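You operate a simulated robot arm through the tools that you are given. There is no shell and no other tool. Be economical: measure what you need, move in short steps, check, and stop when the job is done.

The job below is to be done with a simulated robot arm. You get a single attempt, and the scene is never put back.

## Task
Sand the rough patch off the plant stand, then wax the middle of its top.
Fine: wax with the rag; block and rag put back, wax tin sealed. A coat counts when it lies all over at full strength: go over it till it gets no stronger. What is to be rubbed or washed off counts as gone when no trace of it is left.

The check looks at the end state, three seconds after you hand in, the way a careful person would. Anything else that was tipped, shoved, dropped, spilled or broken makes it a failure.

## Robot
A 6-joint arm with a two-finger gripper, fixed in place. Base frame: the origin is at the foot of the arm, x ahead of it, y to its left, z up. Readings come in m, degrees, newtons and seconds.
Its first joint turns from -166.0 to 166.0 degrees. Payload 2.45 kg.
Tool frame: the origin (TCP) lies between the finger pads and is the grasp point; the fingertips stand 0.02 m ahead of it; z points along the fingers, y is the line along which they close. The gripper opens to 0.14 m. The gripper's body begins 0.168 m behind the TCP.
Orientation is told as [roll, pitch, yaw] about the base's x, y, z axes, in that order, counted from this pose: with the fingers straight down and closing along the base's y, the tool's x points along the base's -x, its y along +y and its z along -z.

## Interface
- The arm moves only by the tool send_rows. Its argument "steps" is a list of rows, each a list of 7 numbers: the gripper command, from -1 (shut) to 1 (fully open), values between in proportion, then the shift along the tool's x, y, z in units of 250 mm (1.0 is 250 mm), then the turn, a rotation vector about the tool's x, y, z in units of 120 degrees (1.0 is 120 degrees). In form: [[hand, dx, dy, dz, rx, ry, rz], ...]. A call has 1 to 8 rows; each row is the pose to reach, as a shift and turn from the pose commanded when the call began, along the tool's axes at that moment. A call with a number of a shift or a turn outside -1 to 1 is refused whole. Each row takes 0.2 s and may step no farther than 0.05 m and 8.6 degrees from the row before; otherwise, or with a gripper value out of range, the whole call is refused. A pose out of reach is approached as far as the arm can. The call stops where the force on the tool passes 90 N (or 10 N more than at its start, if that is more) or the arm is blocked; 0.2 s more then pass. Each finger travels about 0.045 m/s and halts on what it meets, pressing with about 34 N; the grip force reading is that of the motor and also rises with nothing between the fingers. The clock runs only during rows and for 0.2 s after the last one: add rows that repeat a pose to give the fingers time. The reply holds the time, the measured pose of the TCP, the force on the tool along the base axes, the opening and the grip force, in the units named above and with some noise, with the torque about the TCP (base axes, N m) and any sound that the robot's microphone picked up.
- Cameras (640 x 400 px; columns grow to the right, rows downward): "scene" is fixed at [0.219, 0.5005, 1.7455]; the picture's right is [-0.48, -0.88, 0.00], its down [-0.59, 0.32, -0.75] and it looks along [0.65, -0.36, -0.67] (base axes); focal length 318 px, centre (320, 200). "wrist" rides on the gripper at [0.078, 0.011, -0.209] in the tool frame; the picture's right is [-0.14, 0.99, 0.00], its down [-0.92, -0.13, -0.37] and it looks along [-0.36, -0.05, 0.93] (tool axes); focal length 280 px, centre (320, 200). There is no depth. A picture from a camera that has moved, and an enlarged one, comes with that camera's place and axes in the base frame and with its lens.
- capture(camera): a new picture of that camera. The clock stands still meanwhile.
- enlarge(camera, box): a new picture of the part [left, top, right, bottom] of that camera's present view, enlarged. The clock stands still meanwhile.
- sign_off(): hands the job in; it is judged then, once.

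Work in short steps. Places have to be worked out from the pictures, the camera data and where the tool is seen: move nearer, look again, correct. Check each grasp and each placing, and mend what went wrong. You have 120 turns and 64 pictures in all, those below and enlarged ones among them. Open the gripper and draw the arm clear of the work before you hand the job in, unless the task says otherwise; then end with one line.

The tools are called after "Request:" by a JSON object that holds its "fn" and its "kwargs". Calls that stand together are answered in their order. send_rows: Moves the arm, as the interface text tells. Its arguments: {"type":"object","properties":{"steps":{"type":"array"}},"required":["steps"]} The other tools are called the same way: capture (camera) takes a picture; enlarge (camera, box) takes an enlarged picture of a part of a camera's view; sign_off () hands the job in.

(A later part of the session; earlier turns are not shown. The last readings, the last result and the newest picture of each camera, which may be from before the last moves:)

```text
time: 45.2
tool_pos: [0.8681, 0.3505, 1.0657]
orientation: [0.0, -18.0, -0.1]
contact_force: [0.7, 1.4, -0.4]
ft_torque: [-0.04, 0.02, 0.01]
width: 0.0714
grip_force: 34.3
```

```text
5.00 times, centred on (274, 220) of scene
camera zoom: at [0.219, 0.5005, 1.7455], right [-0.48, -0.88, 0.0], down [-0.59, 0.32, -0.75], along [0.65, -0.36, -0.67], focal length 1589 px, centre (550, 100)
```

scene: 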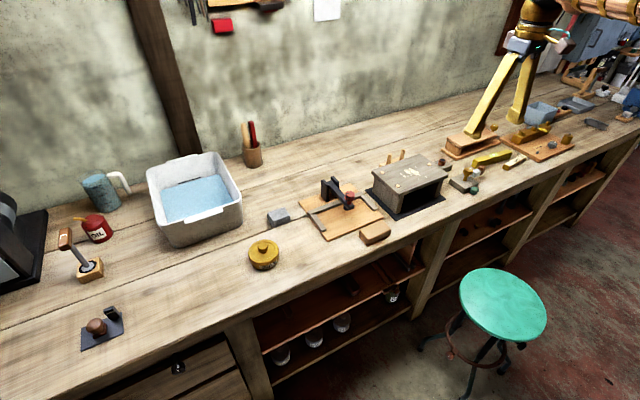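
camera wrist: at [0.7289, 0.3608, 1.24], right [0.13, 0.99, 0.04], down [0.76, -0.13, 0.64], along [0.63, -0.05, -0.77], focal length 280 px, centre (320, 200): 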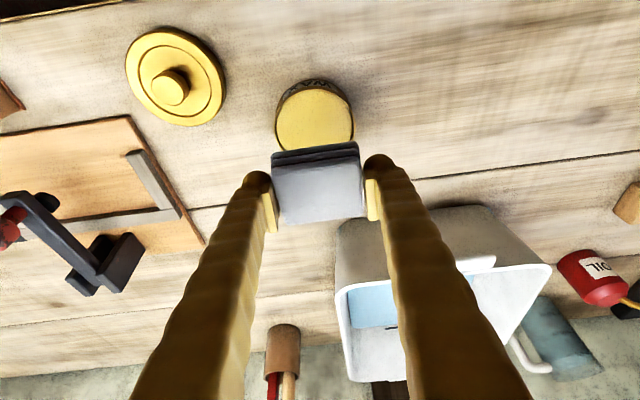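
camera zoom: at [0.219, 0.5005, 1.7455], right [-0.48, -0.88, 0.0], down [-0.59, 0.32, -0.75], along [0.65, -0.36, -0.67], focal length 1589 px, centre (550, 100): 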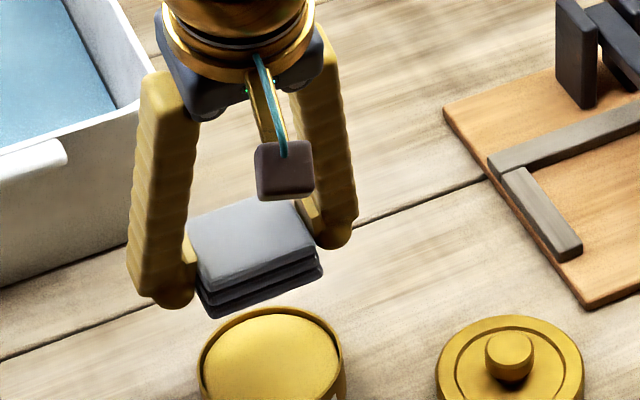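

The rag hangs level. I judge the wax centre at (0.857, 0.349), surface ≈0.95. Descending to just above it.

Request:
{"fn": "send_rows", "kwargs": {"steps": [[-1, 0.06, -0.003, 0.11, 0, 0, 0], [-1, 0.11, -0.006, 0.2, 0, 0, 0], [-1, 0.142, -0.006, 0.269, 0, 0, 0]]}}

Request:
{"fn": "enlarge", "kwargs": {"camera": "scene", "box": [210, 200, 338, 280]}}

```text
time: 46.0
tool_pos: [0.8545, 0.3491, 0.9901]
orientation: [0.1, -18.0, 0.1]
contact_force: [-0.2, -0.3, -0.5]
ft_torque: [0.02, 0.04, 0.0]
width: 0.0713
grip_force: 33.9
```

```text
5.00 times, centred on (274, 240) of scene
camera zoom: at [0.219, 0.5005, 1.7455], right [-0.48, -0.88, 0.0], down [-0.59, 0.32, -0.75], along [0.65, -0.36, -0.67], focal length 1589 px, centre (550, 0)
```

zoom: 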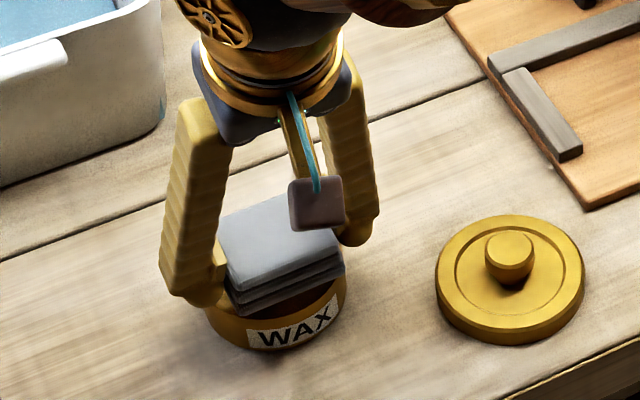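

Well aligned over the tin. Lowering in small steps to touch the wax.

Request:
{"fn": "send_rows", "kwargs": {"steps": [[-1, 0.004, 0, 0.0114, 0, 0, 0], [-1, 0.0074, 0, 0.0228, 0, 0, 0], [-1, 0.01, 0, 0.03, 0, 0, 0]]}}

```text
time: 46.8
tool_pos: [0.8556, 0.3482, 0.9807]
orientation: [0.1, -18.0, 0.1]
contact_force: [-0.1, 0.3, -0.4]
ft_torque: [0.0, -0.04, 0.02]
width: 0.0715
grip_force: 33.8
```

Request:
{"fn": "send_rows", "kwargs": {"steps": [[-1, 0.003, 0, 0.01, 0, 0, 0], [-1, 0.006, 0, 0.018, 0, 0, 0], [-1, 0.008, 0, 0.024, 0, 0, 0]]}}

```text
time: 47.6
tool_pos: [0.8544, 0.3485, 0.9739]
orientation: [0.0, -18.0, 0.0]
contact_force: [-0.1, 0.0, -0.5]
ft_torque: [0.0, -0.01, 0.01]
width: 0.0713
grip_force: 34.0
```

Request:
{"fn": "send_rows", "kwargs": {"steps": [[-1, 0.003, 0, 0.01, 0, 0, 0], [-1, 0.006, 0, 0.018, 0, 0, 0], [-1, 0.008, 0, 0.024, 0, 0, 0]]}}

```text
time: 48.4
tool_pos: [0.8542, 0.3487, 0.9715]
orientation: [0.2, -18.2, -0.1]
contact_force: [-12.4, -4.7, 62.7]
ft_torque: [-0.2, 0.87, 0.05]
width: 0.0714
grip_force: 34.2
```

Firm contact at z≈0.972. Easing to a light press, a tiny wiggle, then lifting to see whether wax was taken.

Request:
{"fn": "send_rows", "kwargs": {"steps": [[-1, -0.002, 0, -0.006, 0, 0, 0], [-1, -0.002, 0.012, -0.006, 0, 0, 0], [-1, -0.002, -0.012, -0.006, 0, 0, 0], [-1, -0.002, 0, -0.006, 0, 0, 0]]}}

Request:
{"fn": "send_rows", "kwargs": {"steps": [[-1, -0.03, 0, -0.09, 0, 0, 0], [-1, -0.074, 0, -0.228, 0, 0, 0], [-1, -0.11, 0, -0.35, 0, 0, 0], [-1, -0.148, 0, -0.457, 0, 0, 0]]}}

Request:
{"fn": "enlarge", "kwargs": {"camera": "scene", "box": [210, 180, 338, 260]}}

```text
time: 49.4
tool_pos: [0.8543, 0.3481, 0.9707]
orientation: [0.1, -18.1, 0.1]
contact_force: [-1.9, 7.7, 66.2]
ft_torque: [0.27, 1.05, -0.02]
width: 0.0717
grip_force: 34.3
```

```text
time: 50.4
tool_pos: [0.8566, 0.3497, 1.0897]
orientation: [0.0, -17.9, -0.1]
contact_force: [-0.2, 0.3, -0.7]
ft_torque: [0.02, -0.02, -0.03]
width: 0.0717
grip_force: 34.1
```

```text
5.00 times, centred on (274, 220) of scene
camera zoom: at [0.219, 0.5005, 1.7455], right [-0.48, -0.88, 0.0], down [-0.59, 0.32, -0.75], along [0.65, -0.36, -0.67], focal length 1589 px, centre (550, 100)
```

zoom: 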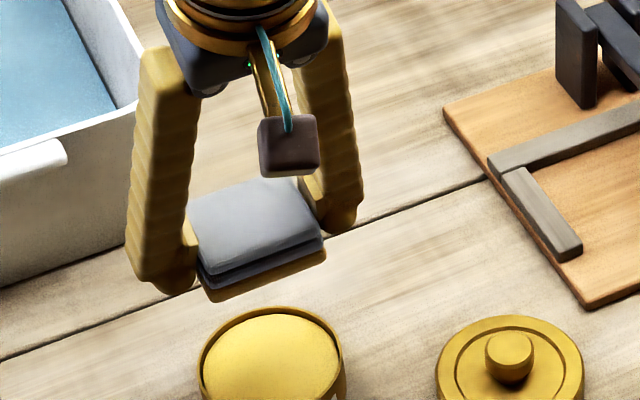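

The rag's bottom layer is now gold, so it is charged with wax. Carrying it high over to the stand.

Request:
{"fn": "send_rows", "kwargs": {"steps": [[-1, -0.037, 0, -0.114, 0, 0, 0], [-1, -0.074, 0, -0.228, 0, 0, 0], [-1, -0.074, -0.18, -0.228, 0, 0, 0], [-1, -0.074, -0.37, -0.228, 0, 0, 0], [-1, -0.074, -0.56, -0.228, 0, 0, 0], [-1, -0.074, -0.75, -0.228, 0, 0, 0], [-1, -0.074, -0.94, -0.228, 0, 0, 0]]}}

Request:
{"fn": "send_rows", "kwargs": {"steps": [[-1, 0, -0.18, 0, 0, 0, 0], [-1, 0, -0.37, 0, 0, 0, 0], [-1, 0, -0.56, 0, 0, 0, 0], [-1, 0, -0.75, 0, 0, 0, 0], [-1, -0.07, -0.92, 0.02, 0, 0, 0], [-1, -0.14, -1.0, 0.045, 0, 0, 0]]}}

```text
time: 52.0
tool_pos: [0.8568, 0.1169, 1.1495]
orientation: [-0.1, -18.1, -0.1]
contact_force: [0.5, 0.4, -0.8]
ft_torque: [0.02, 0.03, -0.03]
width: 0.0713
grip_force: 34.1
```

```text
time: 53.4
tool_pos: [0.8911, -0.1374, 1.15]
orientation: [0.0, -18.1, 0.0]
contact_force: [0.2, 0.0, -0.5]
ft_torque: [0.01, -0.03, -0.01]
width: 0.0714
grip_force: 33.6
```

Now over the stand edge; moving to centre and down to z≈1.075.

Request:
{"fn": "send_rows", "kwargs": {"steps": [[-1, 0, -0.18, 0, 0, 0, 0], [-1, 0, -0.36, 0, 0, 0, 0], [-1, 0, -0.49, 0, 0, 0, 0], [-1, 0.04, -0.49, 0.12, 0, 0, 0], [-1, 0.075, -0.49, 0.23, 0, 0, 0], [-1, 0.093, -0.49, 0.285, 0, 0, 0]]}}

Request:
{"fn": "enlarge", "kwargs": {"camera": "scene", "box": [340, 110, 480, 198]}}

Request:
{"fn": "capture", "kwargs": {"camera": "wrist"}}

```text
time: 54.8
tool_pos: [0.8919, -0.2615, 1.0768]
orientation: [0.0, -18.1, -0.1]
contact_force: [0.9, -0.2, -0.6]
ft_torque: [-0.01, -0.04, -0.01]
width: 0.0715
grip_force: 34.8
```

```text
4.55 times, centred on (410, 154) of scene
camera zoom: at [0.219, 0.5005, 1.7455], right [-0.48, -0.88, 0.0], down [-0.59, 0.32, -0.75], along [0.65, -0.36, -0.67], focal length 1445 px, centre (-89, 409)
```

zoom: 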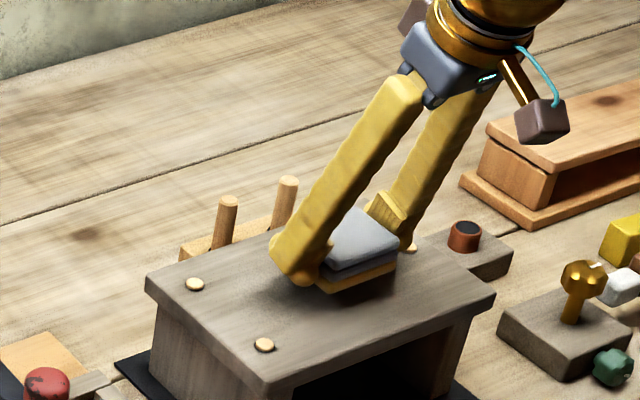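

```text
24 pictures are left
camera wrist: at [0.7524, -0.2507, 1.251], right [0.13, 0.99, 0.04], down [0.76, -0.13, 0.64], along [0.63, -0.05, -0.77], focal length 280 px, centre (320, 200)
```

wrist: 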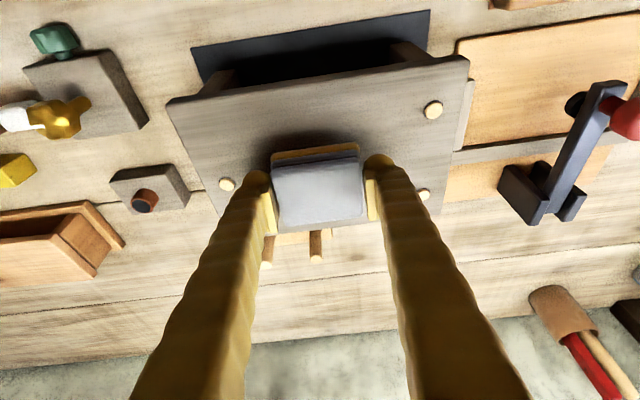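

Positioned at the centre. Lowering to contact.

Request:
{"fn": "send_rows", "kwargs": {"steps": [[-1, 0.007, 0, 0.023, 0, 0, 0], [-1, 0.015, 0, 0.046, 0, 0, 0]]}}

Request:
{"fn": "send_rows", "kwargs": {"steps": [[-1, 0.003, 0, 0.009, 0, 0, 0], [-1, 0.006, 0, 0.018, 0, 0, 0]]}}

```text
time: 55.4
tool_pos: [0.8909, -0.2607, 1.0631]
orientation: [0.0, -18.0, -0.1]
contact_force: [-0.2, 0.2, -0.3]
ft_torque: [0.01, 0.01, 0.0]
width: 0.0713
grip_force: 34.1
```

```text
time: 56.0
tool_pos: [0.8903, -0.2592, 1.058]
orientation: [0.0, -18.1, 0.1]
contact_force: [-0.6, -1.0, -0.7]
ft_torque: [0.03, 0.0, 0.0]
width: 0.0715
grip_force: 34.5
```

Request:
{"fn": "send_rows", "kwargs": {"steps": [[-1, 0.002, 0, 0.006, 0, 0, 0], [-1, 0.003, 0, 0.01, 0, 0, 0]]}}

```text
time: 56.6
tool_pos: [0.8898, -0.2577, 1.0566]
orientation: [0.0, -18.2, 0.1]
contact_force: [-1.6, 0.7, 18.7]
ft_torque: [0.12, 0.58, -0.02]
width: 0.0714
grip_force: 33.7
```

Contact at 19 N. Rubbing the wax over the central area in a raster.

Request:
{"fn": "send_rows", "kwargs": {"steps": [[-1, 0, 0.16, 0, 0, 0, 0], [-1, -0.114, 0.16, 0.037, 0, 0, 0], [-1, -0.114, 0, 0.037, 0, 0, 0], [-1, -0.114, -0.16, 0.037, 0, 0, 0], [-1, 0, -0.16, 0, 0, 0, 0], [-1, 0, 0, 0, 0, 0, 0], [-1, 0, 0.16, 0, 0, 0, 0], [-1, 0.114, 0.16, -0.037, 0, 0, 0]]}}

```text
time: 58.4
tool_pos: [0.8595, -0.2163, 1.0545]
orientation: [0.1, -18.2, 0.0]
contact_force: [11.2, 3.8, 40.2]
ft_torque: [-0.05, 0.54, -0.09]
width: 0.0713
grip_force: 34.2
```

Request:
{"fn": "send_rows", "kwargs": {"steps": [[-1, 0, -0.16, 0, 0, 0, 0], [-1, 0, -0.32, 0, 0, 0, 0], [-1, -0.114, -0.32, 0.037, 0, 0, 0], [-1, -0.228, -0.32, 0.074, 0, 0, 0], [-1, -0.228, -0.16, 0.074, 0, 0, 0], [-1, -0.114, -0.16, 0.037, 0, 0, 0], [-1, 0, -0.16, 0, 0, 0, 0], [-1, -0.114, -0.16, 0.037, 0, 0, 0]]}}

Request:
{"fn": "enlarge", "kwargs": {"camera": "scene", "box": [340, 110, 480, 198]}}

```text
time: 60.2
tool_pos: [0.8863, -0.2588, 1.0557]
orientation: [0.0, -18.0, -0.1]
contact_force: [-22.2, 2.1, 42.6]
ft_torque: [0.01, 0.91, -0.04]
width: 0.0716
grip_force: 33.3
```

```text
4.55 times, centred on (410, 154) of scene
camera zoom: at [0.219, 0.5005, 1.7455], right [-0.48, -0.88, 0.0], down [-0.59, 0.32, -0.75], along [0.65, -0.36, -0.67], focal length 1445 px, centre (-89, 409)
```

zoom: 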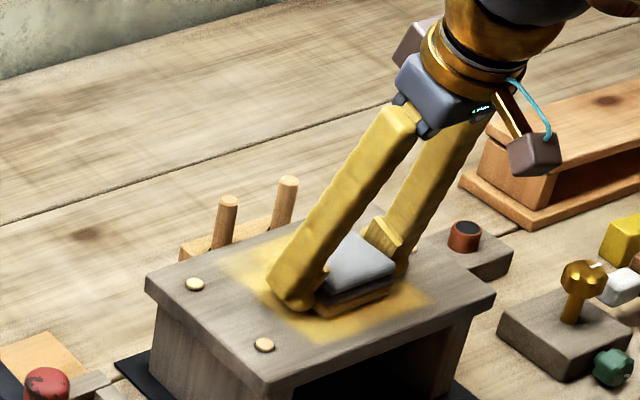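

A gold coat is showing and the stand is steady. Going over the same area several more times.

Request:
{"fn": "send_rows", "kwargs": {"steps": [[-1, -0.114, 0, 0.037, 0, 0, 0], [-1, -0.114, 0.16, 0.037, 0, 0, 0], [-1, 0, 0.16, 0, 0, 0, 0], [-1, 0.1, 0.16, -0.032, 0, 0, 0], [-1, 0.1, 0, -0.032, 0, 0, 0], [-1, 0.1, -0.16, -0.032, 0, 0, 0], [-1, 0, -0.16, 0, 0, 0, 0], [-1, -0.114, -0.16, 0.037, 0, 0, 0]]}}

Request:
{"fn": "send_rows", "kwargs": {"steps": [[-1, 0.057, 0, -0.0185, 0, 0, 0], [-1, 0.057, 0.16, -0.0185, 0, 0, 0], [-1, 0.057, 0.32, -0.0185, 0, 0, 0], [-1, 0.16, 0.32, -0.052, 0, 0, 0], [-1, 0.16, 0.16, -0.052, 0, 0, 0], [-1, 0.16, 0, -0.052, 0, 0, 0], [-1, 0.16, 0.16, -0.052, 0, 0, 0], [-1, 0.114, 0.16, -0.037, 0, 0, 0]]}}

Request:
{"fn": "enlarge", "kwargs": {"camera": "scene", "box": [340, 110, 480, 198]}}

```text
time: 62.0
tool_pos: [0.9196, -0.2998, 1.0549]
orientation: [-0.1, -18.1, -0.1]
contact_force: [-12.1, -0.9, 21.5]
ft_torque: [-0.01, 0.54, 0.01]
width: 0.0716
grip_force: 34.4
```

```text
time: 63.8
tool_pos: [0.8904, -0.2595, 1.0549]
orientation: [0.0, -18.1, -0.1]
contact_force: [-6.3, -0.3, 13.3]
ft_torque: [0.01, 0.37, -0.03]
width: 0.0717
grip_force: 34.0
```

```text
4.55 times, centred on (410, 154) of scene
camera zoom: at [0.219, 0.5005, 1.7455], right [-0.48, -0.88, 0.0], down [-0.59, 0.32, -0.75], along [0.65, -0.36, -0.67], focal length 1445 px, centre (-89, 409)
```

zoom: 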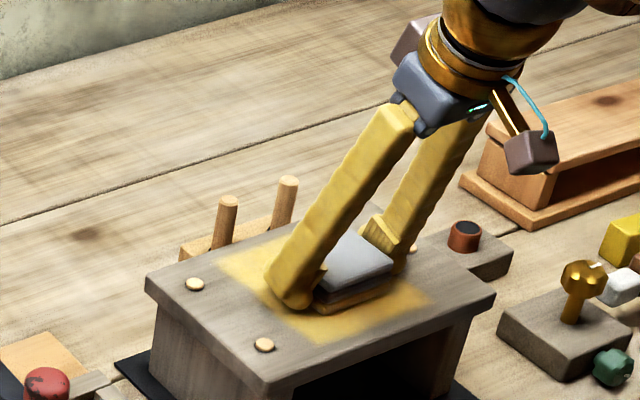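

The coat is strengthening on the left but weaker on the right. Pressing 1 mm more and repeating, with emphasis on the right side.

Request:
{"fn": "send_rows", "kwargs": {"steps": [[-1, 0.001, -0.16, 0.004, 0, 0, 0], [-1, -0.113, -0.16, 0.041, 0, 0, 0], [-1, 0.001, -0.16, 0.004, 0, 0, 0], [-1, 0.115, -0.16, -0.033, 0, 0, 0], [-1, 0.115, 0, -0.033, 0, 0, 0], [-1, 0.001, 0, 0.004, 0, 0, 0], [-1, -0.113, 0, 0.041, 0, 0, 0], [-1, -0.113, -0.16, 0.041, 0, 0, 0]]}}

Request:
{"fn": "send_rows", "kwargs": {"steps": [[-1, 0.076, 0, -0.0247, 0, 0, 0], [-1, 0.152, 0, -0.0494, 0, 0, 0], [-1, 0.228, 0, -0.074, 0, 0, 0], [-1, 0.228, 0.16, -0.074, 0, 0, 0], [-1, 0.228, 0.32, -0.074, 0, 0, 0], [-1, 0.114, 0.32, -0.037, 0, 0, 0], [-1, 0, 0.32, 0, 0, 0, 0], [-1, 0, 0.16, 0, 0, 0, 0]]}}

Request:
{"fn": "send_rows", "kwargs": {"steps": [[-1, -0.03, 0, -0.09, 0, 0, 0], [-1, -0.074, 0, -0.228, 0, 0, 0], [-1, -0.1, 0.1, -0.3, 0, 0, 0], [-1, -0.1, 0.28, -0.3, 0, 0, 0], [-1, -0.1, 0.46, -0.3, 0, 0, 0], [-1, -0.1, 0.64, -0.3, 0, 0, 0], [-1, -0.1, 0.82, -0.3, 0, 0, 0], [-1, -0.1, 1.0, -0.3, 0, 0, 0]]}}

Request:
{"fn": "enlarge", "kwargs": {"camera": "scene", "box": [340, 120, 468, 200]}}

```text
time: 65.6
tool_pos: [0.9208, -0.2986, 1.054]
orientation: [0.0, -18.1, 0.0]
contact_force: [0.5, 21.8, 54.7]
ft_torque: [0.45, 0.94, -0.41]
width: 0.0718
grip_force: 34.1
```

```text
time: 67.4
tool_pos: [0.9219, -0.2584, 1.0522]
orientation: [0.0, -18.0, 0.0]
contact_force: [3.1, 11.9, 23.0]
ft_torque: [0.12, 0.6, -0.28]
width: 0.0724
grip_force: 34.1
```

```text
time: 69.2
tool_pos: [0.9204, -0.0086, 1.1323]
orientation: [0.1, -17.9, 0.0]
contact_force: [-0.6, 0.5, -0.6]
ft_torque: [-0.02, -0.01, -0.02]
width: 0.0723
grip_force: 33.9
```

```text
5.00 times, centred on (404, 160) of scene
camera zoom: at [0.219, 0.5005, 1.7455], right [-0.48, -0.88, 0.0], down [-0.59, 0.32, -0.75], along [0.65, -0.36, -0.67], focal length 1589 px, centre (-100, 400)
```

zoom: 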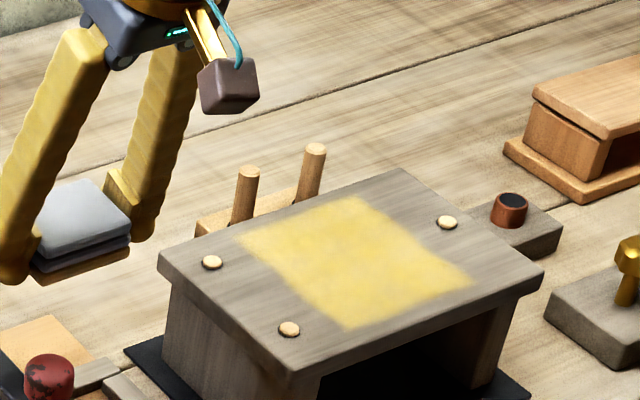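

A fairly even yellow area. I'll zoom tightly so I can compare after the next pass.

Request:
{"fn": "enlarge", "kwargs": {"camera": "scene", "box": [382, 154, 442, 191]}}

```text
10.67 times, centred on (412, 172) of scene
camera zoom: at [0.219, 0.5005, 1.7455], right [-0.48, -0.88, 0.0], down [-0.59, 0.32, -0.75], along [0.65, -0.36, -0.67], focal length 3391 px, centre (-661, 493)
```

zoom: 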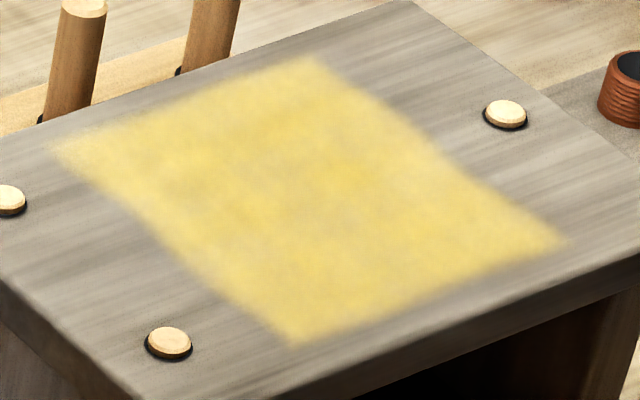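

The back-left and right parts look slightly thinner. Going back for more passes.

Request:
{"fn": "send_rows", "kwargs": {"steps": [[-1, 0, -0.18, 0, 0, 0, 0], [-1, 0, -0.37, 0, 0, 0, 0], [-1, 0, -0.56, 0, 0, 0, 0], [-1, 0, -0.75, 0, 0, 0, 0], [-1, 0, -0.92, 0, 0, 0, 0], [-1, 0.026, -1.0, 0.072, 0, 0, 0], [-1, 0.07, -1.0, 0.21, 0, 0, 0], [-1, 0.1, -1.0, 0.3, 0, 0, 0]]}}

Request:
{"fn": "send_rows", "kwargs": {"steps": [[-1, 0, 0.12, 0, 0, 0, 0], [-1, -0.03, 0.16, 0.01, 0, 0, 0], [-1, -0.03, 0, 0.01, 0, 0, 0], [-1, -0.03, -0.16, 0.01, 0, 0, 0], [-1, 0.038, -0.16, -0.012, 0, 0, 0], [-1, 0.038, 0, -0.012, 0, 0, 0], [-1, 0.038, 0.16, -0.012, 0, 0, 0], [-1, 0.114, 0.16, -0.037, 0, 0, 0]]}}

Request:
{"fn": "send_rows", "kwargs": {"steps": [[-1, 0, -0.16, 0, 0, 0, 0], [-1, 0, -0.32, 0, 0, 0, 0], [-1, 0.076, -0.32, -0.0247, 0, 0, 0], [-1, 0.076, -0.16, -0.0247, 0, 0, 0], [-1, 0.076, 0, -0.0247, 0, 0, 0], [-1, 0.14, 0, -0.0455, 0, 0, 0], [-1, 0.14, -0.16, -0.0455, 0, 0, 0], [-1, 0.14, -0.32, -0.0455, 0, 0, 0]]}}

```text
time: 71.0
tool_pos: [0.9205, -0.2583, 1.0518]
orientation: [0.0, -18.1, 0.0]
contact_force: [-2.1, -1.1, 8.0]
ft_torque: [0.03, 0.31, 0.03]
width: 0.0722
grip_force: 33.7
```

```text
time: 72.8
tool_pos: [0.8917, -0.2153, 1.0553]
orientation: [0.0, -18.0, -0.1]
contact_force: [-0.1, 0.1, -0.3]
ft_torque: [-0.04, -0.02, 0.02]
width: 0.0726
grip_force: 34.1
```

```text
time: 74.6
tool_pos: [0.8512, -0.2984, 1.0548]
orientation: [0.0, -18.0, 0.0]
contact_force: [-0.6, -0.3, -0.4]
ft_torque: [0.03, 0.02, 0.03]
width: 0.0719
grip_force: 33.9
```

Contact was lost as the rag slid slightly in the grip. Lowering gently to find contact again at lighter pressure.

Request:
{"fn": "send_rows", "kwargs": {"steps": [[-1, 0.002, 0, 0.006, 0, 0, 0], [-1, 0.004, 0, 0.0114, 0, 0, 0]]}}

```text
time: 75.2
tool_pos: [0.852, -0.2981, 1.0527]
orientation: [-0.1, -18.3, 0.0]
contact_force: [-2.6, -3.9, 23.6]
ft_torque: [0.08, 0.74, 0.07]
width: 0.0723
grip_force: 33.6
```

Good contact at 24 N. Full raster from here.

Request:
{"fn": "send_rows", "kwargs": {"steps": [[-1, 0, 0.16, 0, 0, 0, 0], [-1, 0, 0.32, 0, 0, 0, 0], [-1, -0.09, 0.32, 0.0294, 0, 0, 0], [-1, -0.09, 0.16, 0.0294, 0, 0, 0], [-1, -0.09, 0, 0.0294, 0, 0, 0], [-1, -0.18, 0, 0.0588, 0, 0, 0], [-1, -0.18, 0.16, 0.0588, 0, 0, 0], [-1, -0.18, 0.32, 0.0588, 0, 0, 0]]}}

Request:
{"fn": "send_rows", "kwargs": {"steps": [[-1, -0.09, 0, 0.0294, 0, 0, 0], [-1, -0.09, -0.16, 0.0294, 0, 0, 0], [-1, -0.09, -0.32, 0.0294, 0, 0, 0], [-1, 0, -0.32, 0, 0, 0, 0], [-1, 0, -0.16, 0, 0, 0, 0], [-1, 0, 0, 0, 0, 0, 0], [-1, 0.09, 0, -0.0294, 0, 0, 0], [-1, 0.09, -0.16, -0.0294, 0, 0, 0]]}}

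```text
time: 77.0
tool_pos: [0.903, -0.2199, 1.0517]
orientation: [0.0, -18.3, -0.1]
contact_force: [1.3, -13.1, 35.9]
ft_torque: [0.11, 0.77, 0.25]
width: 0.0726
grip_force: 34.2
```

```text
time: 78.8
tool_pos: [0.8772, -0.2564, 1.0506]
orientation: [0.2, -17.9, -0.1]
contact_force: [0.1, -0.2, -0.2]
ft_torque: [0.02, 0.02, 0.0]
width: 0.0724
grip_force: 33.8
```

Contact faded again toward the end; lifting aside to view the coat and the rag.

Request:
{"fn": "send_rows", "kwargs": {"steps": [[-1, -0.03, 0, -0.09, 0, 0, 0], [-1, -0.074, 0, -0.228, 0, 0, 0], [-1, -0.1, 0.1, -0.3, 0, 0, 0], [-1, -0.1, 0.28, -0.3, 0, 0, 0], [-1, -0.1, 0.46, -0.3, 0, 0, 0], [-1, -0.1, 0.64, -0.3, 0, 0, 0], [-1, -0.1, 0.82, -0.3, 0, 0, 0], [-1, -0.1, 1.0, -0.3, 0, 0, 0]]}}

Request:
{"fn": "enlarge", "kwargs": {"camera": "scene", "box": [382, 154, 442, 191]}}

Request:
{"fn": "enlarge", "kwargs": {"camera": "scene", "box": [320, 130, 400, 180]}}

```text
time: 80.6
tool_pos: [0.8791, -0.0085, 1.1292]
orientation: [0.0, -18.0, 0.1]
contact_force: [0.4, -0.7, 0.4]
ft_torque: [-0.01, 0.01, 0.0]
width: 0.0727
grip_force: 33.8
```

```text
10.67 times, centred on (412, 172) of scene
camera zoom: at [0.219, 0.5005, 1.7455], right [-0.48, -0.88, 0.0], down [-0.59, 0.32, -0.75], along [0.65, -0.36, -0.67], focal length 3391 px, centre (-661, 493)
```

zoom: 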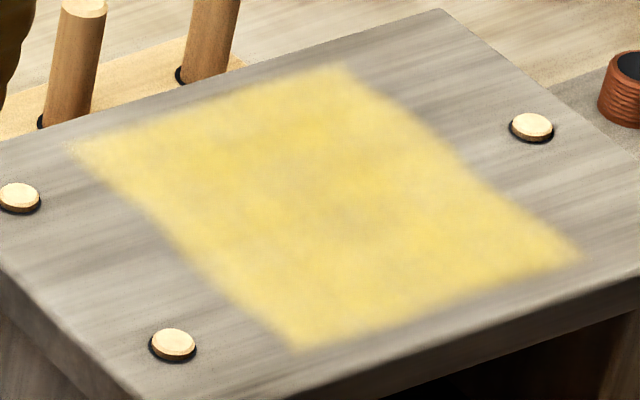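

```text
8.00 times, centred on (360, 155) of scene
camera zoom: at [0.219, 0.5005, 1.7455], right [-0.48, -0.88, 0.0], down [-0.59, 0.32, -0.75], along [0.65, -0.36, -0.67], focal length 2543 px, centre (0, 560)
```

zoom: 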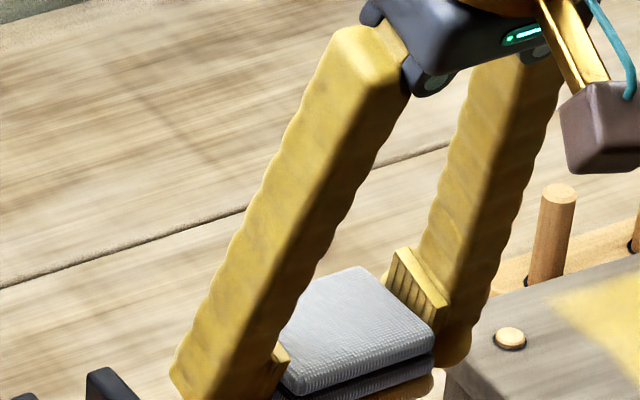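

Two findings. The low fingers likely caught a dowel head and turned the stand by about 2°. The rag has also slid up in the grip, leaving little clearance. I'll take the rag back to the tin to recharge it, rest it on the wax, and regrip it higher.

Request:
{"fn": "send_rows", "kwargs": {"steps": [[-1, -0.025, 0.1, -0.076, 0, 0, 0], [-1, -0.025, 0.29, -0.076, 0, 0, 0], [-1, -0.025, 0.48, -0.076, 0, 0, 0], [-1, -0.025, 0.67, -0.076, 0, 0, 0], [-1, -0.025, 0.86, -0.076, 0, 0, 0], [-1, -0.025, 1.0, -0.076, 0, 0, 0]]}}

Request:
{"fn": "send_rows", "kwargs": {"steps": [[-1, 0.04, 0.17, -0.01, 0, 0, 0], [-1, 0.08, 0.34, -0.02, 0, 0, 0], [-1, 0.094, 0.429, -0.03, 0, 0, 0], [-1, 0.12, 0.429, 0.05, 0, 0, 0], [-1, 0.17, 0.429, 0.2, 0, 0, 0], [-1, 0.22, 0.429, 0.35, 0, 0, 0], [-1, 0.27, 0.429, 0.5, 0, 0, 0], [-1, 0.285, 0.429, 0.55, 0, 0, 0]]}}

Request:
{"fn": "enlarge", "kwargs": {"camera": "scene", "box": [210, 200, 338, 280]}}

```text
time: 82.0
tool_pos: [0.8777, 0.2371, 1.1473]
orientation: [0.0, -18.1, -0.1]
contact_force: [-0.4, 0.8, -0.5]
ft_torque: [0.0, -0.02, 0.04]
width: 0.0725
grip_force: 34.3
```

```text
time: 83.8
tool_pos: [0.8527, 0.3497, 0.9979]
orientation: [-0.1, -18.0, -0.1]
contact_force: [-0.9, 0.6, -0.3]
ft_torque: [0.02, 0.04, -0.03]
width: 0.0725
grip_force: 33.9
```

```text
5.00 times, centred on (274, 240) of scene
camera zoom: at [0.219, 0.5005, 1.7455], right [-0.48, -0.88, 0.0], down [-0.59, 0.32, -0.75], along [0.65, -0.36, -0.67], focal length 1589 px, centre (550, 0)
```

zoom: 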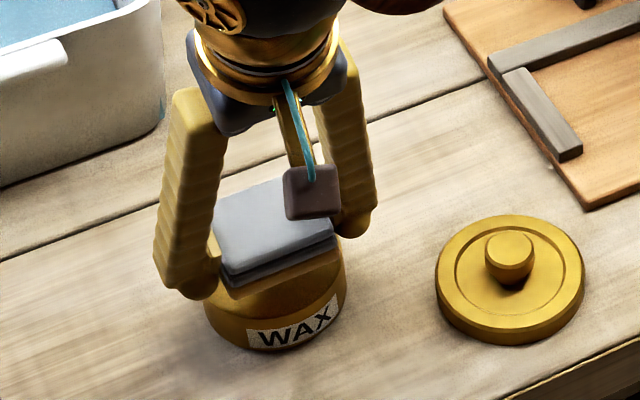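

Over the tin. Down to 0.973, then finer.

Request:
{"fn": "send_rows", "kwargs": {"steps": [[-1, 0.016, 0, 0.05, 0, 0, 0], [-1, 0.03, 0, 0.093, 0, 0, 0], [-1, 0.032, 0, 0.1, 0, 0, 0]]}}

Request:
{"fn": "send_rows", "kwargs": {"steps": [[-1, 0.003, 0, 0.008, 0, 0, 0], [-1, 0.005, 0, 0.014, 0, 0, 0]]}}

```text
time: 84.6
tool_pos: [0.8539, 0.3504, 0.9722]
orientation: [0.0, -17.9, 0.0]
contact_force: [0.0, 0.2, -0.4]
ft_torque: [0.0, -0.02, -0.01]
width: 0.0723
grip_force: 33.8
```

```text
time: 85.2
tool_pos: [0.8523, 0.3486, 0.9676]
orientation: [0.0, -18.0, 0.0]
contact_force: [-2.1, -0.1, 5.2]
ft_torque: [0.02, 0.18, -0.01]
width: 0.0724
grip_force: 34.3
```

Touching the wax. Pressing slightly, opening, rising 8 mm and regripping.

Request:
{"fn": "send_rows", "kwargs": {"steps": [[-1, 0.002, 0, 0.006, 0, 0, 0], [0.3, 0, 0, 0, 0, 0, 0], [0.3, 0, 0, 0, 0, 0, 0], [0.3, 0, 0, 0, 0, 0, 0], [0.3, -0.01, 0, -0.03, 0, 0, 0], [0.3, -0.01, 0, -0.03, 0, 0, 0]]}}

Request:
{"fn": "enlarge", "kwargs": {"camera": "scene", "box": [220, 210, 332, 280]}}

```text
time: 86.6
tool_pos: [0.8541, 0.3501, 0.9759]
orientation: [0.0, -18.0, 0.1]
contact_force: [-0.3, 0.4, -0.1]
ft_torque: [0.01, 0.02, 0.03]
width: 0.091
grip_force: 0.1
```

```text
5.71 times, centred on (276, 245) of scene
camera zoom: at [0.219, 0.5005, 1.7455], right [-0.48, -0.88, 0.0], down [-0.59, 0.32, -0.75], along [0.65, -0.36, -0.67], focal length 1816 px, centre (571, -57)
```

zoom: 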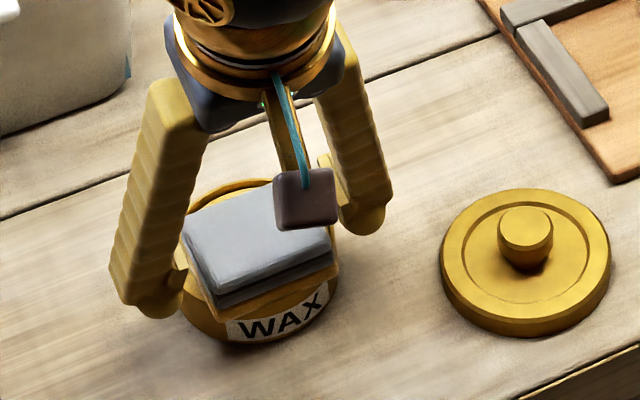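

The rag sits on the wax, about 1 cm towards the near side. Shifting 1 cm back and gripping.

Request:
{"fn": "send_rows", "kwargs": {"steps": [[0.3, 0.02, 0, -0.006, 0, 0, 0], [0.3, 0.042, 0, -0.0137, 0, 0, 0], [-1, 0.042, 0, -0.0137, 0, 0, 0], [-1, 0.042, 0, -0.0137, 0, 0, 0], [-1, 0.042, 0, -0.0137, 0, 0, 0], [-1, 0.042, 0, -0.0137, 0, 0, 0]]}}

Request:
{"fn": "send_rows", "kwargs": {"steps": [[-1, -0.006, 0, -0.02, 0, 0, 0], [-1, -0.05, 0, -0.15, 0, 0, 0], [-1, -0.1, 0, -0.31, 0, 0, 0]]}}

Request:
{"fn": "enlarge", "kwargs": {"camera": "scene", "box": [210, 190, 338, 270]}}

```text
time: 88.0
tool_pos: [0.8433, 0.3497, 0.9761]
orientation: [0.0, -18.0, 0.0]
contact_force: [-1.0, 0.7, -0.9]
ft_torque: [-0.01, 0.0, -0.01]
width: 0.0714
grip_force: 33.4
```

```text
time: 88.8
tool_pos: [0.8401, 0.3515, 1.0567]
orientation: [0.0, -18.0, 0.0]
contact_force: [-0.3, -0.5, -0.2]
ft_torque: [0.01, 0.01, 0.0]
width: 0.0712
grip_force: 34.3
```

```text
5.00 times, centred on (274, 230) of scene
camera zoom: at [0.219, 0.5005, 1.7455], right [-0.48, -0.88, 0.0], down [-0.59, 0.32, -0.75], along [0.65, -0.36, -0.67], focal length 1589 px, centre (550, 50)
```

zoom: 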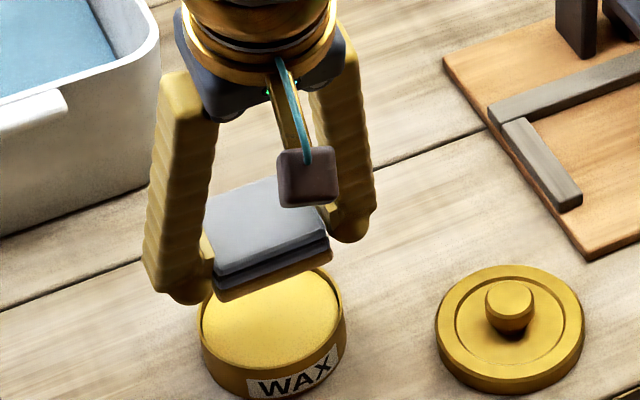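

Regripped squarely with clearance. Carrying it back to the stand.

Request:
{"fn": "send_rows", "kwargs": {"steps": [[-1, -0.06, 0, -0.17, 0, 0, 0], [-1, -0.11, 0, -0.34, 0, 0, 0], [-1, -0.11, -0.18, -0.34, 0, 0, 0], [-1, -0.11, -0.37, -0.34, 0, 0, 0], [-1, -0.13, -0.56, -0.335, 0, 0, 0], [-1, -0.15, -0.74, -0.329, 0, 0, 0], [-1, -0.17, -0.92, -0.322, 0, 0, 0]]}}

Request:
{"fn": "send_rows", "kwargs": {"steps": [[-1, 0, -0.18, 0, 0, 0, 0], [-1, 0, -0.37, 0, 0, 0, 0], [-1, 0, -0.56, 0, 0, 0, 0], [-1, -0.05, -0.74, 0.016, 0, 0, 0], [-1, -0.1, -0.92, 0.033, 0, 0, 0]]}}

```text
time: 90.4
tool_pos: [0.8563, 0.1162, 1.1456]
orientation: [-0.1, -18.0, 0.0]
contact_force: [-0.1, -0.5, 1.0]
ft_torque: [-0.01, 0.03, -0.02]
width: 0.0708
grip_force: 34.1
```

```text
time: 91.6
tool_pos: [0.8789, -0.1165, 1.147]
orientation: [0.0, -18.0, 0.1]
contact_force: [0.1, 0.7, -0.7]
ft_torque: [0.02, 0.0, 0.01]
width: 0.071
grip_force: 33.8
```

Request:
{"fn": "send_rows", "kwargs": {"steps": [[-1, -0.01, -0.18, 0.003, 0, 0, 0], [-1, -0.02, -0.36, 0.006, 0, 0, 0], [-1, -0.034, -0.52, 0.011, 0, 0, 0], [-1, -0.02, -0.594, 0.06, 0, 0, 0], [-1, 0.02, -0.594, 0.18, 0, 0, 0], [-1, 0.055, -0.594, 0.29, 0, 0, 0], [-1, 0.068, -0.594, 0.327, 0, 0, 0]]}}

Request:
{"fn": "send_rows", "kwargs": {"steps": [[-1, 0.003, 0, 0.009, 0, 0, 0], [-1, 0.006, 0, 0.018, 0, 0, 0], [-1, 0.008, 0, 0.024, 0, 0, 0]]}}

```text
time: 93.2
tool_pos: [0.8913, -0.2618, 1.0624]
orientation: [0.0, -18.0, -0.1]
contact_force: [-0.2, 0.0, -0.1]
ft_torque: [0.01, 0.0, -0.02]
width: 0.0705
grip_force: 33.6
```

```text
time: 94.0
tool_pos: [0.8925, -0.2624, 1.0599]
orientation: [-0.2, -18.3, 0.0]
contact_force: [-14.0, -0.6, 55.3]
ft_torque: [0.1, 0.83, -0.05]
width: 0.0712
grip_force: 34.1
```

Contact at ~1.060 with 55 N; easing 2 mm and rubbing within the y limits that keep the fingers off the dowels.

Request:
{"fn": "send_rows", "kwargs": {"steps": [[-1, -0.0025, 0, -0.0076, 0, 0, 0], [-1, -0.0025, 0.128, -0.0076, 0, 0, 0], [-1, -0.1165, 0.128, 0.0297, 0, 0, 0], [-1, -0.1165, 0, 0.0297, 0, 0, 0], [-1, -0.1165, -0.136, 0.0297, 0, 0, 0], [-1, -0.0025, -0.136, -0.0076, 0, 0, 0], [-1, -0.0025, 0, -0.0076, 0, 0, 0], [-1, -0.0025, 0.128, -0.0076, 0, 0, 0]]}}

Request:
{"fn": "send_rows", "kwargs": {"steps": [[-1, 0.114, 0, -0.037, 0, 0, 0], [-1, 0.114, -0.13, -0.037, 0, 0, 0], [-1, 0.114, -0.264, -0.037, 0, 0, 0], [-1, 0, -0.264, 0, 0, 0, 0], [-1, -0.06, -0.264, 0.02, 0, 0, 0], [-1, -0.06, -0.13, 0.02, 0, 0, 0], [-1, -0.06, 0, 0.02, 0, 0, 0], [-1, 0.06, 0, -0.02, 0, 0, 0]]}}

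```text
time: 95.8
tool_pos: [0.8929, -0.2277, 1.0577]
orientation: [0.1, -17.8, 0.0]
contact_force: [-1.8, -6.5, 12.2]
ft_torque: [-0.36, 0.25, 0.04]
width: 0.0711
grip_force: 34.4
```

```text
time: 97.6
tool_pos: [0.8776, -0.2275, 1.0587]
orientation: [0.0, -18.0, -0.1]
contact_force: [-0.3, -0.2, -0.7]
ft_torque: [-0.03, 0.01, -0.01]
width: 0.071
grip_force: 34.3
```

Lowering about 2 mm to renew contact and rastering again.

Request:
{"fn": "send_rows", "kwargs": {"steps": [[-1, 0.0025, 0, 0.0085, 0, 0, 0], [-1, 0.0025, -0.13, 0.0085, 0, 0, 0], [-1, 0.0025, -0.264, 0.0085, 0, 0, 0], [-1, 0.06, -0.264, -0.01, 0, 0, 0], [-1, 0.06, -0.13, -0.01, 0, 0, 0], [-1, 0.06, 0, -0.01, 0, 0, 0], [-1, -0.06, 0, 0.0288, 0, 0, 0], [-1, -0.06, -0.13, 0.0288, 0, 0, 0]]}}

Request:
{"fn": "send_rows", "kwargs": {"steps": [[-1, 0, -0.134, 0, 0, 0, 0], [-1, -0.06, -0.134, 0.0196, 0, 0, 0], [-1, -0.12, -0.134, 0.039, 0, 0, 0], [-1, -0.12, 0, 0.039, 0, 0, 0], [-1, -0.12, 0.13, 0.039, 0, 0, 0], [-1, -0.06, 0.13, 0.0196, 0, 0, 0], [-1, 0, 0.13, 0, 0, 0, 0], [-1, 0, 0, 0, 0, 0, 0]]}}

Request:
{"fn": "send_rows", "kwargs": {"steps": [[-1, -0.03, 0, -0.09, 0, 0, 0], [-1, -0.074, 0, -0.228, 0, 0, 0], [-1, -0.1, 0.1, -0.3, 0, 0, 0], [-1, -0.1, 0.28, -0.3, 0, 0, 0], [-1, -0.1, 0.46, -0.3, 0, 0, 0], [-1, -0.1, 0.64, -0.3, 0, 0, 0], [-1, -0.1, 0.82, -0.3, 0, 0, 0], [-1, -0.1, 1.0, -0.3, 0, 0, 0]]}}

Request:
{"fn": "enlarge", "kwargs": {"camera": "scene", "box": [382, 154, 442, 191]}}

```text
time: 99.4
tool_pos: [0.8939, -0.261, 1.0582]
orientation: [0.0, -18.0, -0.1]
contact_force: [1.1, 3.8, 11.3]
ft_torque: [0.0, 0.19, -0.07]
width: 0.0713
grip_force: 33.7
```

```text
time: 101.2
tool_pos: [0.8947, -0.2584, 1.0583]
orientation: [-0.1, -18.0, -0.1]
contact_force: [-0.6, 12.5, 30.3]
ft_torque: [0.1, 0.45, -0.2]
width: 0.0714
grip_force: 34.0
```

```text
time: 103.0
tool_pos: [0.8929, -0.0132, 1.1394]
orientation: [0.0, -18.1, 0.1]
contact_force: [-0.4, -0.3, -0.1]
ft_torque: [0.02, 0.01, 0.01]
width: 0.0711
grip_force: 33.8
```

```text
10.67 times, centred on (412, 172) of scene
camera zoom: at [0.219, 0.5005, 1.7455], right [-0.48, -0.88, 0.0], down [-0.59, 0.32, -0.75], along [0.65, -0.36, -0.67], focal length 3391 px, centre (-661, 493)
```

zoom: 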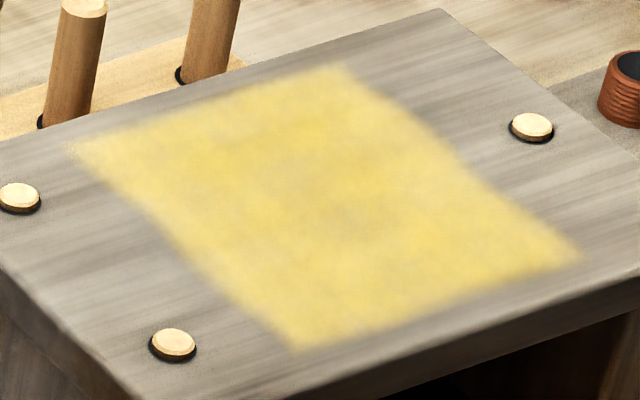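

The coat looks identical to the last view even with a fresh charge, so it is saturated, and the stand did not move further. Returning the rag to its place.

Request:
{"fn": "send_rows", "kwargs": {"steps": [[-1, 0, 0.18, 0, 0, 0, 0], [-1, 0, 0.37, 0, 0, 0, 0], [-1, 0, 0.56, 0, 0, 0, 0], [-1, 0, 0.75, 0, 0, 0, 0], [-1, -0.09, 0.9, 0.029, 0, 0, 0], [-1, -0.24, 1.0, 0.078, 0, 0, 0], [-1, -0.42, 1.0, 0.136, 0, 0, 0], [-1, -0.446, 1.0, 0.145, 0, 0, 0]]}}

Request:
{"fn": "send_rows", "kwargs": {"steps": [[-1, 0.05, 0, 0.15, 0, 0, 0], [-1, 0.1, 0, 0.31, 0, 0, 0], [-1, 0.15, 0, 0.46, 0, 0, 0], [-1, 0.2, 0, 0.6, 0, 0, 0]]}}

Request:
{"fn": "enlarge", "kwargs": {"camera": "scene", "box": [220, 170, 332, 240]}}

```text
time: 104.8
tool_pos: [1.0117, 0.243, 1.1362]
orientation: [0.0, -18.0, 0.0]
contact_force: [0.0, 0.3, 0.3]
ft_torque: [-0.01, 0.05, 0.03]
width: 0.071
grip_force: 33.8
```

```text
time: 105.8
tool_pos: [1.0116, 0.2389, 0.978]
orientation: [-0.1, -18.0, 0.0]
contact_force: [0.3, 0.2, 0.4]
ft_torque: [0.01, 0.0, 0.0]
width: 0.071
grip_force: 33.7
```

```text
5.71 times, centred on (276, 205) of scene
camera zoom: at [0.219, 0.5005, 1.7455], right [-0.48, -0.88, 0.0], down [-0.59, 0.32, -0.75], along [0.65, -0.36, -0.67], focal length 1816 px, centre (571, 171)
```

zoom: 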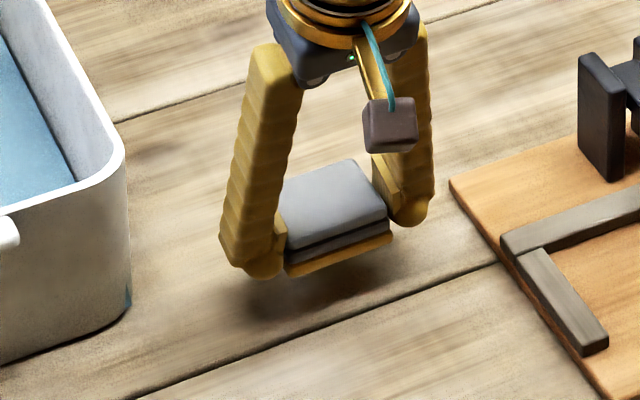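

Right above its old spot. Lowering to contact.

Request:
{"fn": "send_rows", "kwargs": {"steps": [[-1, 0.018, 0, 0.055, 0, 0, 0], [-1, 0.035, 0, 0.107, 0, 0, 0], [-1, 0.039, 0, 0.119, 0, 0, 0]]}}

Request:
{"fn": "send_rows", "kwargs": {"steps": [[-1, 0.002, 0, 0.006, 0, 0, 0], [-1, 0.004, 0, 0.012, 0, 0, 0]]}}

```text
time: 106.6
tool_pos: [1.0107, 0.2398, 0.9451]
orientation: [0.0, -18.1, 0.0]
contact_force: [0.0, 0.7, -0.7]
ft_torque: [0.0, -0.01, 0.02]
width: 0.0711
grip_force: 34.1
```

```text
time: 107.2
tool_pos: [1.0103, 0.2388, 0.9452]
orientation: [0.0, -18.1, 0.1]
contact_force: [-0.9, 0.5, 17.8]
ft_torque: [-0.11, 0.33, 0.03]
width: 0.0711
grip_force: 34.0
```

On the bench (18 N). Opening and rising.

Request:
{"fn": "send_rows", "kwargs": {"steps": [[0.5, 0, 0, 0, 0, 0, 0], [0.5, 0, 0, 0, 0, 0, 0], [0.5, 0, 0, 0, 0, 0, 0], [0.5, -0.02, 0, -0.06, 0, 0, 0], [0.5, -0.06, 0, -0.19, 0, 0, 0], [0.5, -0.12, 0, -0.36, 0, 0, 0], [0.5, -0.17, 0, -0.53, 0, 0, 0]]}}

Request:
{"fn": "enlarge", "kwargs": {"camera": "scene", "box": [220, 170, 332, 240]}}

```text
time: 108.8
tool_pos: [1.0098, 0.2385, 1.0803]
orientation: [0.0, -17.9, 0.0]
contact_force: [0.6, -0.6, -0.5]
ft_torque: [-0.01, 0.02, -0.04]
width: 0.1052
grip_force: 0.0
```

```text
5.71 times, centred on (276, 205) of scene
camera zoom: at [0.219, 0.5005, 1.7455], right [-0.48, -0.88, 0.0], down [-0.59, 0.32, -0.75], along [0.65, -0.36, -0.67], focal length 1816 px, centre (571, 171)
```

zoom: 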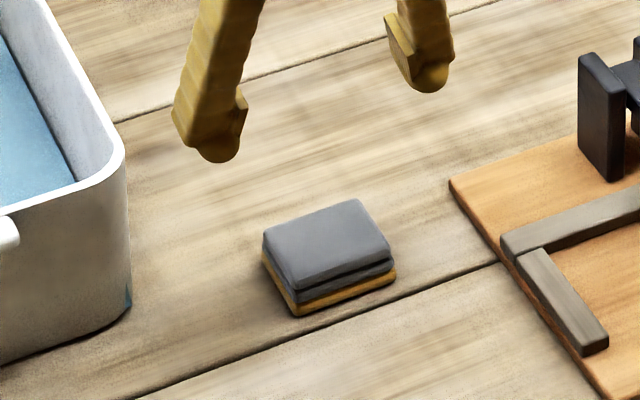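

The rag sits about 1.4 cm beyond its original spot. It's a cheap fix, so I'll regrip it and move it 14 mm back.

Request:
{"fn": "send_rows", "kwargs": {"steps": [[0.5, 0.06, 0, 0.19, 0, 0, 0], [0.5, 0.12, 0, 0.36, 0, 0, 0], [0.5, 0.166, 0, 0.52, 0, 0, 0], [-1, 0.166, 0, 0.52, 0, 0, 0], [-1, 0.166, 0, 0.52, 0, 0, 0], [-1, 0.166, 0, 0.52, 0, 0, 0], [-1, 0.166, 0, 0.52, 0, 0, 0]]}}

Request:
{"fn": "send_rows", "kwargs": {"steps": [[-1, -0.01, 0, -0.03, 0, 0, 0], [-1, 0.043, 0, -0.0477, 0, 0, 0], [-1, 0.0505, 0, -0.0247, 0, 0, 0], [-1, 0.0533, 0, -0.0173, 0, 0, 0], [-1, 0.0543, 0, -0.0138, 0, 0, 0]]}}

```text
time: 110.4
tool_pos: [1.0093, 0.2367, 0.9462]
orientation: [0.0, -18.0, -0.1]
contact_force: [-0.7, 0.7, -0.2]
ft_torque: [-0.01, 0.03, -0.01]
width: 0.0709
grip_force: 34.1
```

```text
time: 111.6
tool_pos: [0.9962, 0.2395, 0.9456]
orientation: [0.0, -18.0, 0.0]
contact_force: [-0.8, -1.0, -0.6]
ft_torque: [0.0, -0.03, 0.0]
width: 0.0712
grip_force: 34.1
```

Lowering the last millimetre, then releasing and rising.

Request:
{"fn": "send_rows", "kwargs": {"steps": [[-1, 0.0015, 0, 0.005, 0, 0, 0], [0.5, 0.0015, 0, 0.005, 0, 0, 0], [0.5, 0.0015, 0, 0.005, 0, 0, 0], [0.5, 0.0015, 0, 0.005, 0, 0, 0], [0.5, -0.02, 0, -0.06, 0, 0, 0], [0.5, -0.07, 0, -0.23, 0, 0, 0], [0.5, -0.13, 0, -0.4, 0, 0, 0], [0.5, -0.19, 0, -0.58, 0, 0, 0]]}}

Request:
{"fn": "enlarge", "kwargs": {"camera": "scene", "box": [220, 170, 332, 240]}}

```text
time: 113.4
tool_pos: [0.9935, 0.2411, 1.0975]
orientation: [0.0, -17.9, 0.0]
contact_force: [-0.6, -0.3, -0.6]
ft_torque: [-0.03, -0.02, 0.01]
width: 0.1051
grip_force: 0.1
```

```text
5.71 times, centred on (276, 205) of scene
camera zoom: at [0.219, 0.5005, 1.7455], right [-0.48, -0.88, 0.0], down [-0.59, 0.32, -0.75], along [0.65, -0.36, -0.67], focal length 1816 px, centre (571, 171)
```

zoom: 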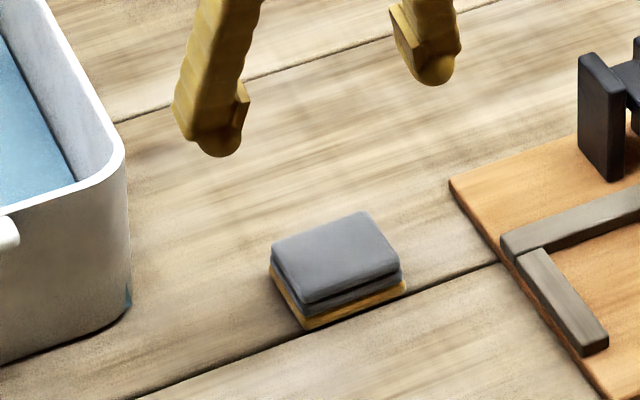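

The rag is exactly on its original spot. Now straightening the tool and moving above the lid.

Request:
{"fn": "send_rows", "kwargs": {"steps": [[0.5, 0.12, -0.02, -0.04, 0, 0, 0], [0.5, 0.27, -0.05, -0.08, 0, 0.05, 0], [0.3, 0.43, -0.08, -0.13, 0, 0.1, 0], [0, 0.59, -0.106, -0.18, 0, 0.15, 0], [0, 0.73, -0.106, -0.21, 0, 0.15, 0], [0, 0.73, -0.106, -0.21, 0, 0.15, 0]]}}

Request:
{"fn": "capture", "kwargs": {"camera": "wrist"}}

```text
time: 114.8
tool_pos: [0.8019, 0.2137, 1.0874]
orientation: [-0.1, 0.0, 0.0]
contact_force: [0.1, -0.4, -0.4]
ft_torque: [0.0, -0.01, 0.0]
width: 0.07
grip_force: 0.1
```

```text
10 pictures are left
camera wrist: at [0.724, 0.2257, 1.2961], right [0.14, 0.99, 0.0], down [0.92, -0.13, 0.37], along [0.36, -0.05, -0.93], focal length 280 px, centre (320, 200)
```

wrist: 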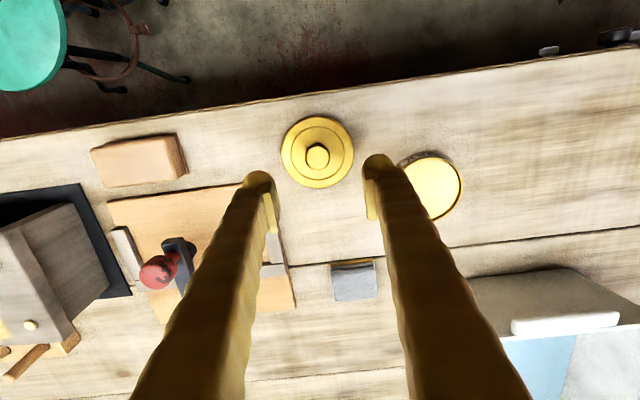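

Lid directly below. Descending to 0.952 and gripping the knob.

Request:
{"fn": "send_rows", "kwargs": {"steps": [[0, 0, 0, 0.18, 0, 0, 0], [0, 0, 0, 0.36, 0, 0, 0], [0, 0, 0, 0.48, 0, 0, 0], [0, 0, 0, 0.537, 0, 0, 0], [-1, 0, 0, 0.537, 0, 0, 0], [-1, 0, 0, 0.537, 0, 0, 0], [-1, 0, 0, 0.537, 0, 0, 0], [-1, 0, 0, 0.537, 0, 0, 0]]}}

```text
time: 116.6
tool_pos: [0.8052, 0.215, 0.9525]
orientation: [-0.1, 0.0, -0.1]
contact_force: [0.0, -0.2, -0.5]
ft_torque: [0.0, 0.0, 0.02]
width: 0.029
grip_force: 34.0
```

Knob held. Lifting and moving over the tin.

Request:
{"fn": "send_rows", "kwargs": {"steps": [[-1, 0, 0, -0.1, 0, 0, 0], [-1, 0, 0, -0.28, 0, 0, 0], [-1, -0.07, 0.15, -0.28, 0, 0, 0], [-1, -0.14, 0.3, -0.28, 0, 0, 0], [-1, -0.21, 0.44, -0.28, 0, 0, 0], [-1, -0.256, 0.538, -0.28, 0, 0, 0], [-1, -0.256, 0.538, -0.22, 0, 0, 0], [-1, -0.256, 0.538, -0.18, 0, 0, 0]]}}

Request:
{"fn": "enlarge", "kwargs": {"camera": "scene", "box": [220, 200, 332, 270]}}

Request:
{"fn": "enlarge", "kwargs": {"camera": "wrist", "box": [240, 100, 400, 200]}}

```text
time: 118.4
tool_pos: [0.8713, 0.3482, 1.0007]
orientation: [0.0, -0.1, 0.0]
contact_force: [-0.3, -0.7, -1.1]
ft_torque: [0.03, 0.04, 0.0]
width: 0.0288
grip_force: 34.1
```

```text
5.71 times, centred on (276, 235) of scene
camera zoom: at [0.219, 0.5005, 1.7455], right [-0.48, -0.88, 0.0], down [-0.59, 0.32, -0.75], along [0.65, -0.36, -0.67], focal length 1816 px, centre (571, 0)
```

zoom: 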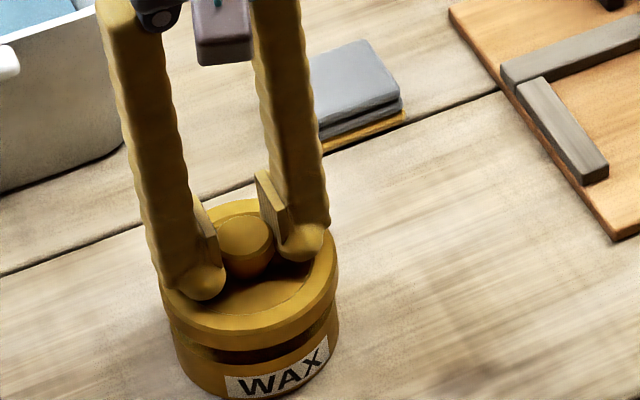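

```text
4.00 times, centred on (320, 150) of wrist
camera zoom: at [0.7922, 0.3582, 1.2103], right [0.14, 0.99, 0.0], down [0.92, -0.13, 0.37], along [0.37, -0.05, -0.93], focal length 1122 px, centre (320, 400)
```

zoom: 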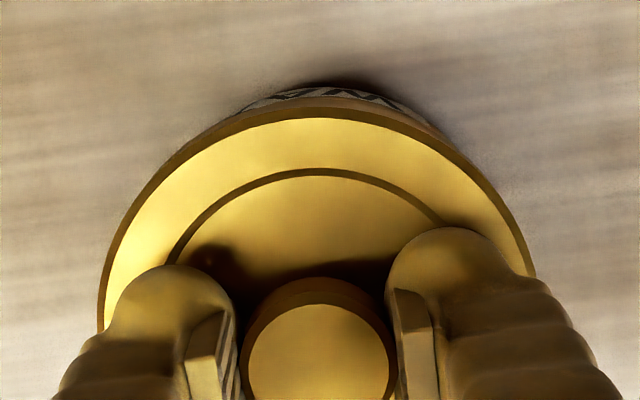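

The lid is nearly concentric, perhaps 2–4 mm short in x and y. Correcting 2 mm each and lowering to just above the rim.

Request:
{"fn": "send_rows", "kwargs": {"steps": [[-1, -0.008, 0.008, 0.02, 0, 0, 0], [-1, -0.008, 0.008, 0.05, 0, 0, 0]]}}

Request:
{"fn": "enlarge", "kwargs": {"camera": "scene", "box": [220, 200, 332, 270]}}

```text
time: 119.0
tool_pos: [0.8721, 0.3493, 0.99]
orientation: [0.0, 0.0, 0.1]
contact_force: [-0.2, 1.3, -0.3]
ft_torque: [0.02, 0.02, -0.03]
width: 0.0285
grip_force: 33.7
```

```text
5.71 times, centred on (276, 235) of scene
camera zoom: at [0.219, 0.5005, 1.7455], right [-0.48, -0.88, 0.0], down [-0.59, 0.32, -0.75], along [0.65, -0.36, -0.67], focal length 1816 px, centre (571, 0)
```

zoom: 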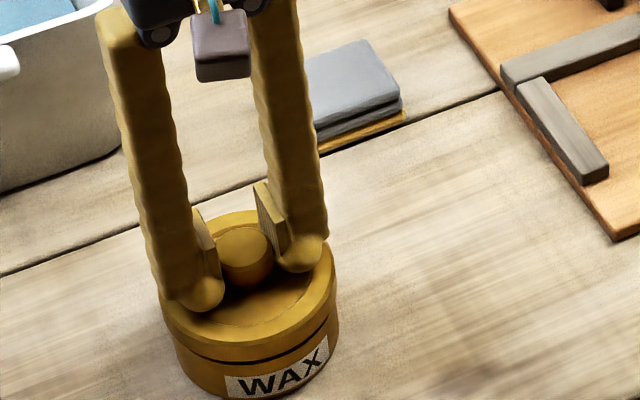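

Left-right alignment matches the sealed view; I'll take back 1.5 mm in x and lower gently.

Request:
{"fn": "send_rows", "kwargs": {"steps": [[-1, 0.006, 0.002, 0.01, 0, 0, 0], [-1, 0.006, 0.002, 0.024, 0, 0, 0], [-1, 0.006, 0.002, 0.034, 0, 0, 0]]}}

```text
time: 119.8
tool_pos: [0.8725, 0.3488, 0.9807]
orientation: [0.0, 0.0, 0.1]
contact_force: [-1.5, -1.8, 0.7]
ft_torque: [-0.09, 0.05, 0.04]
width: 0.0288
grip_force: 34.3
```

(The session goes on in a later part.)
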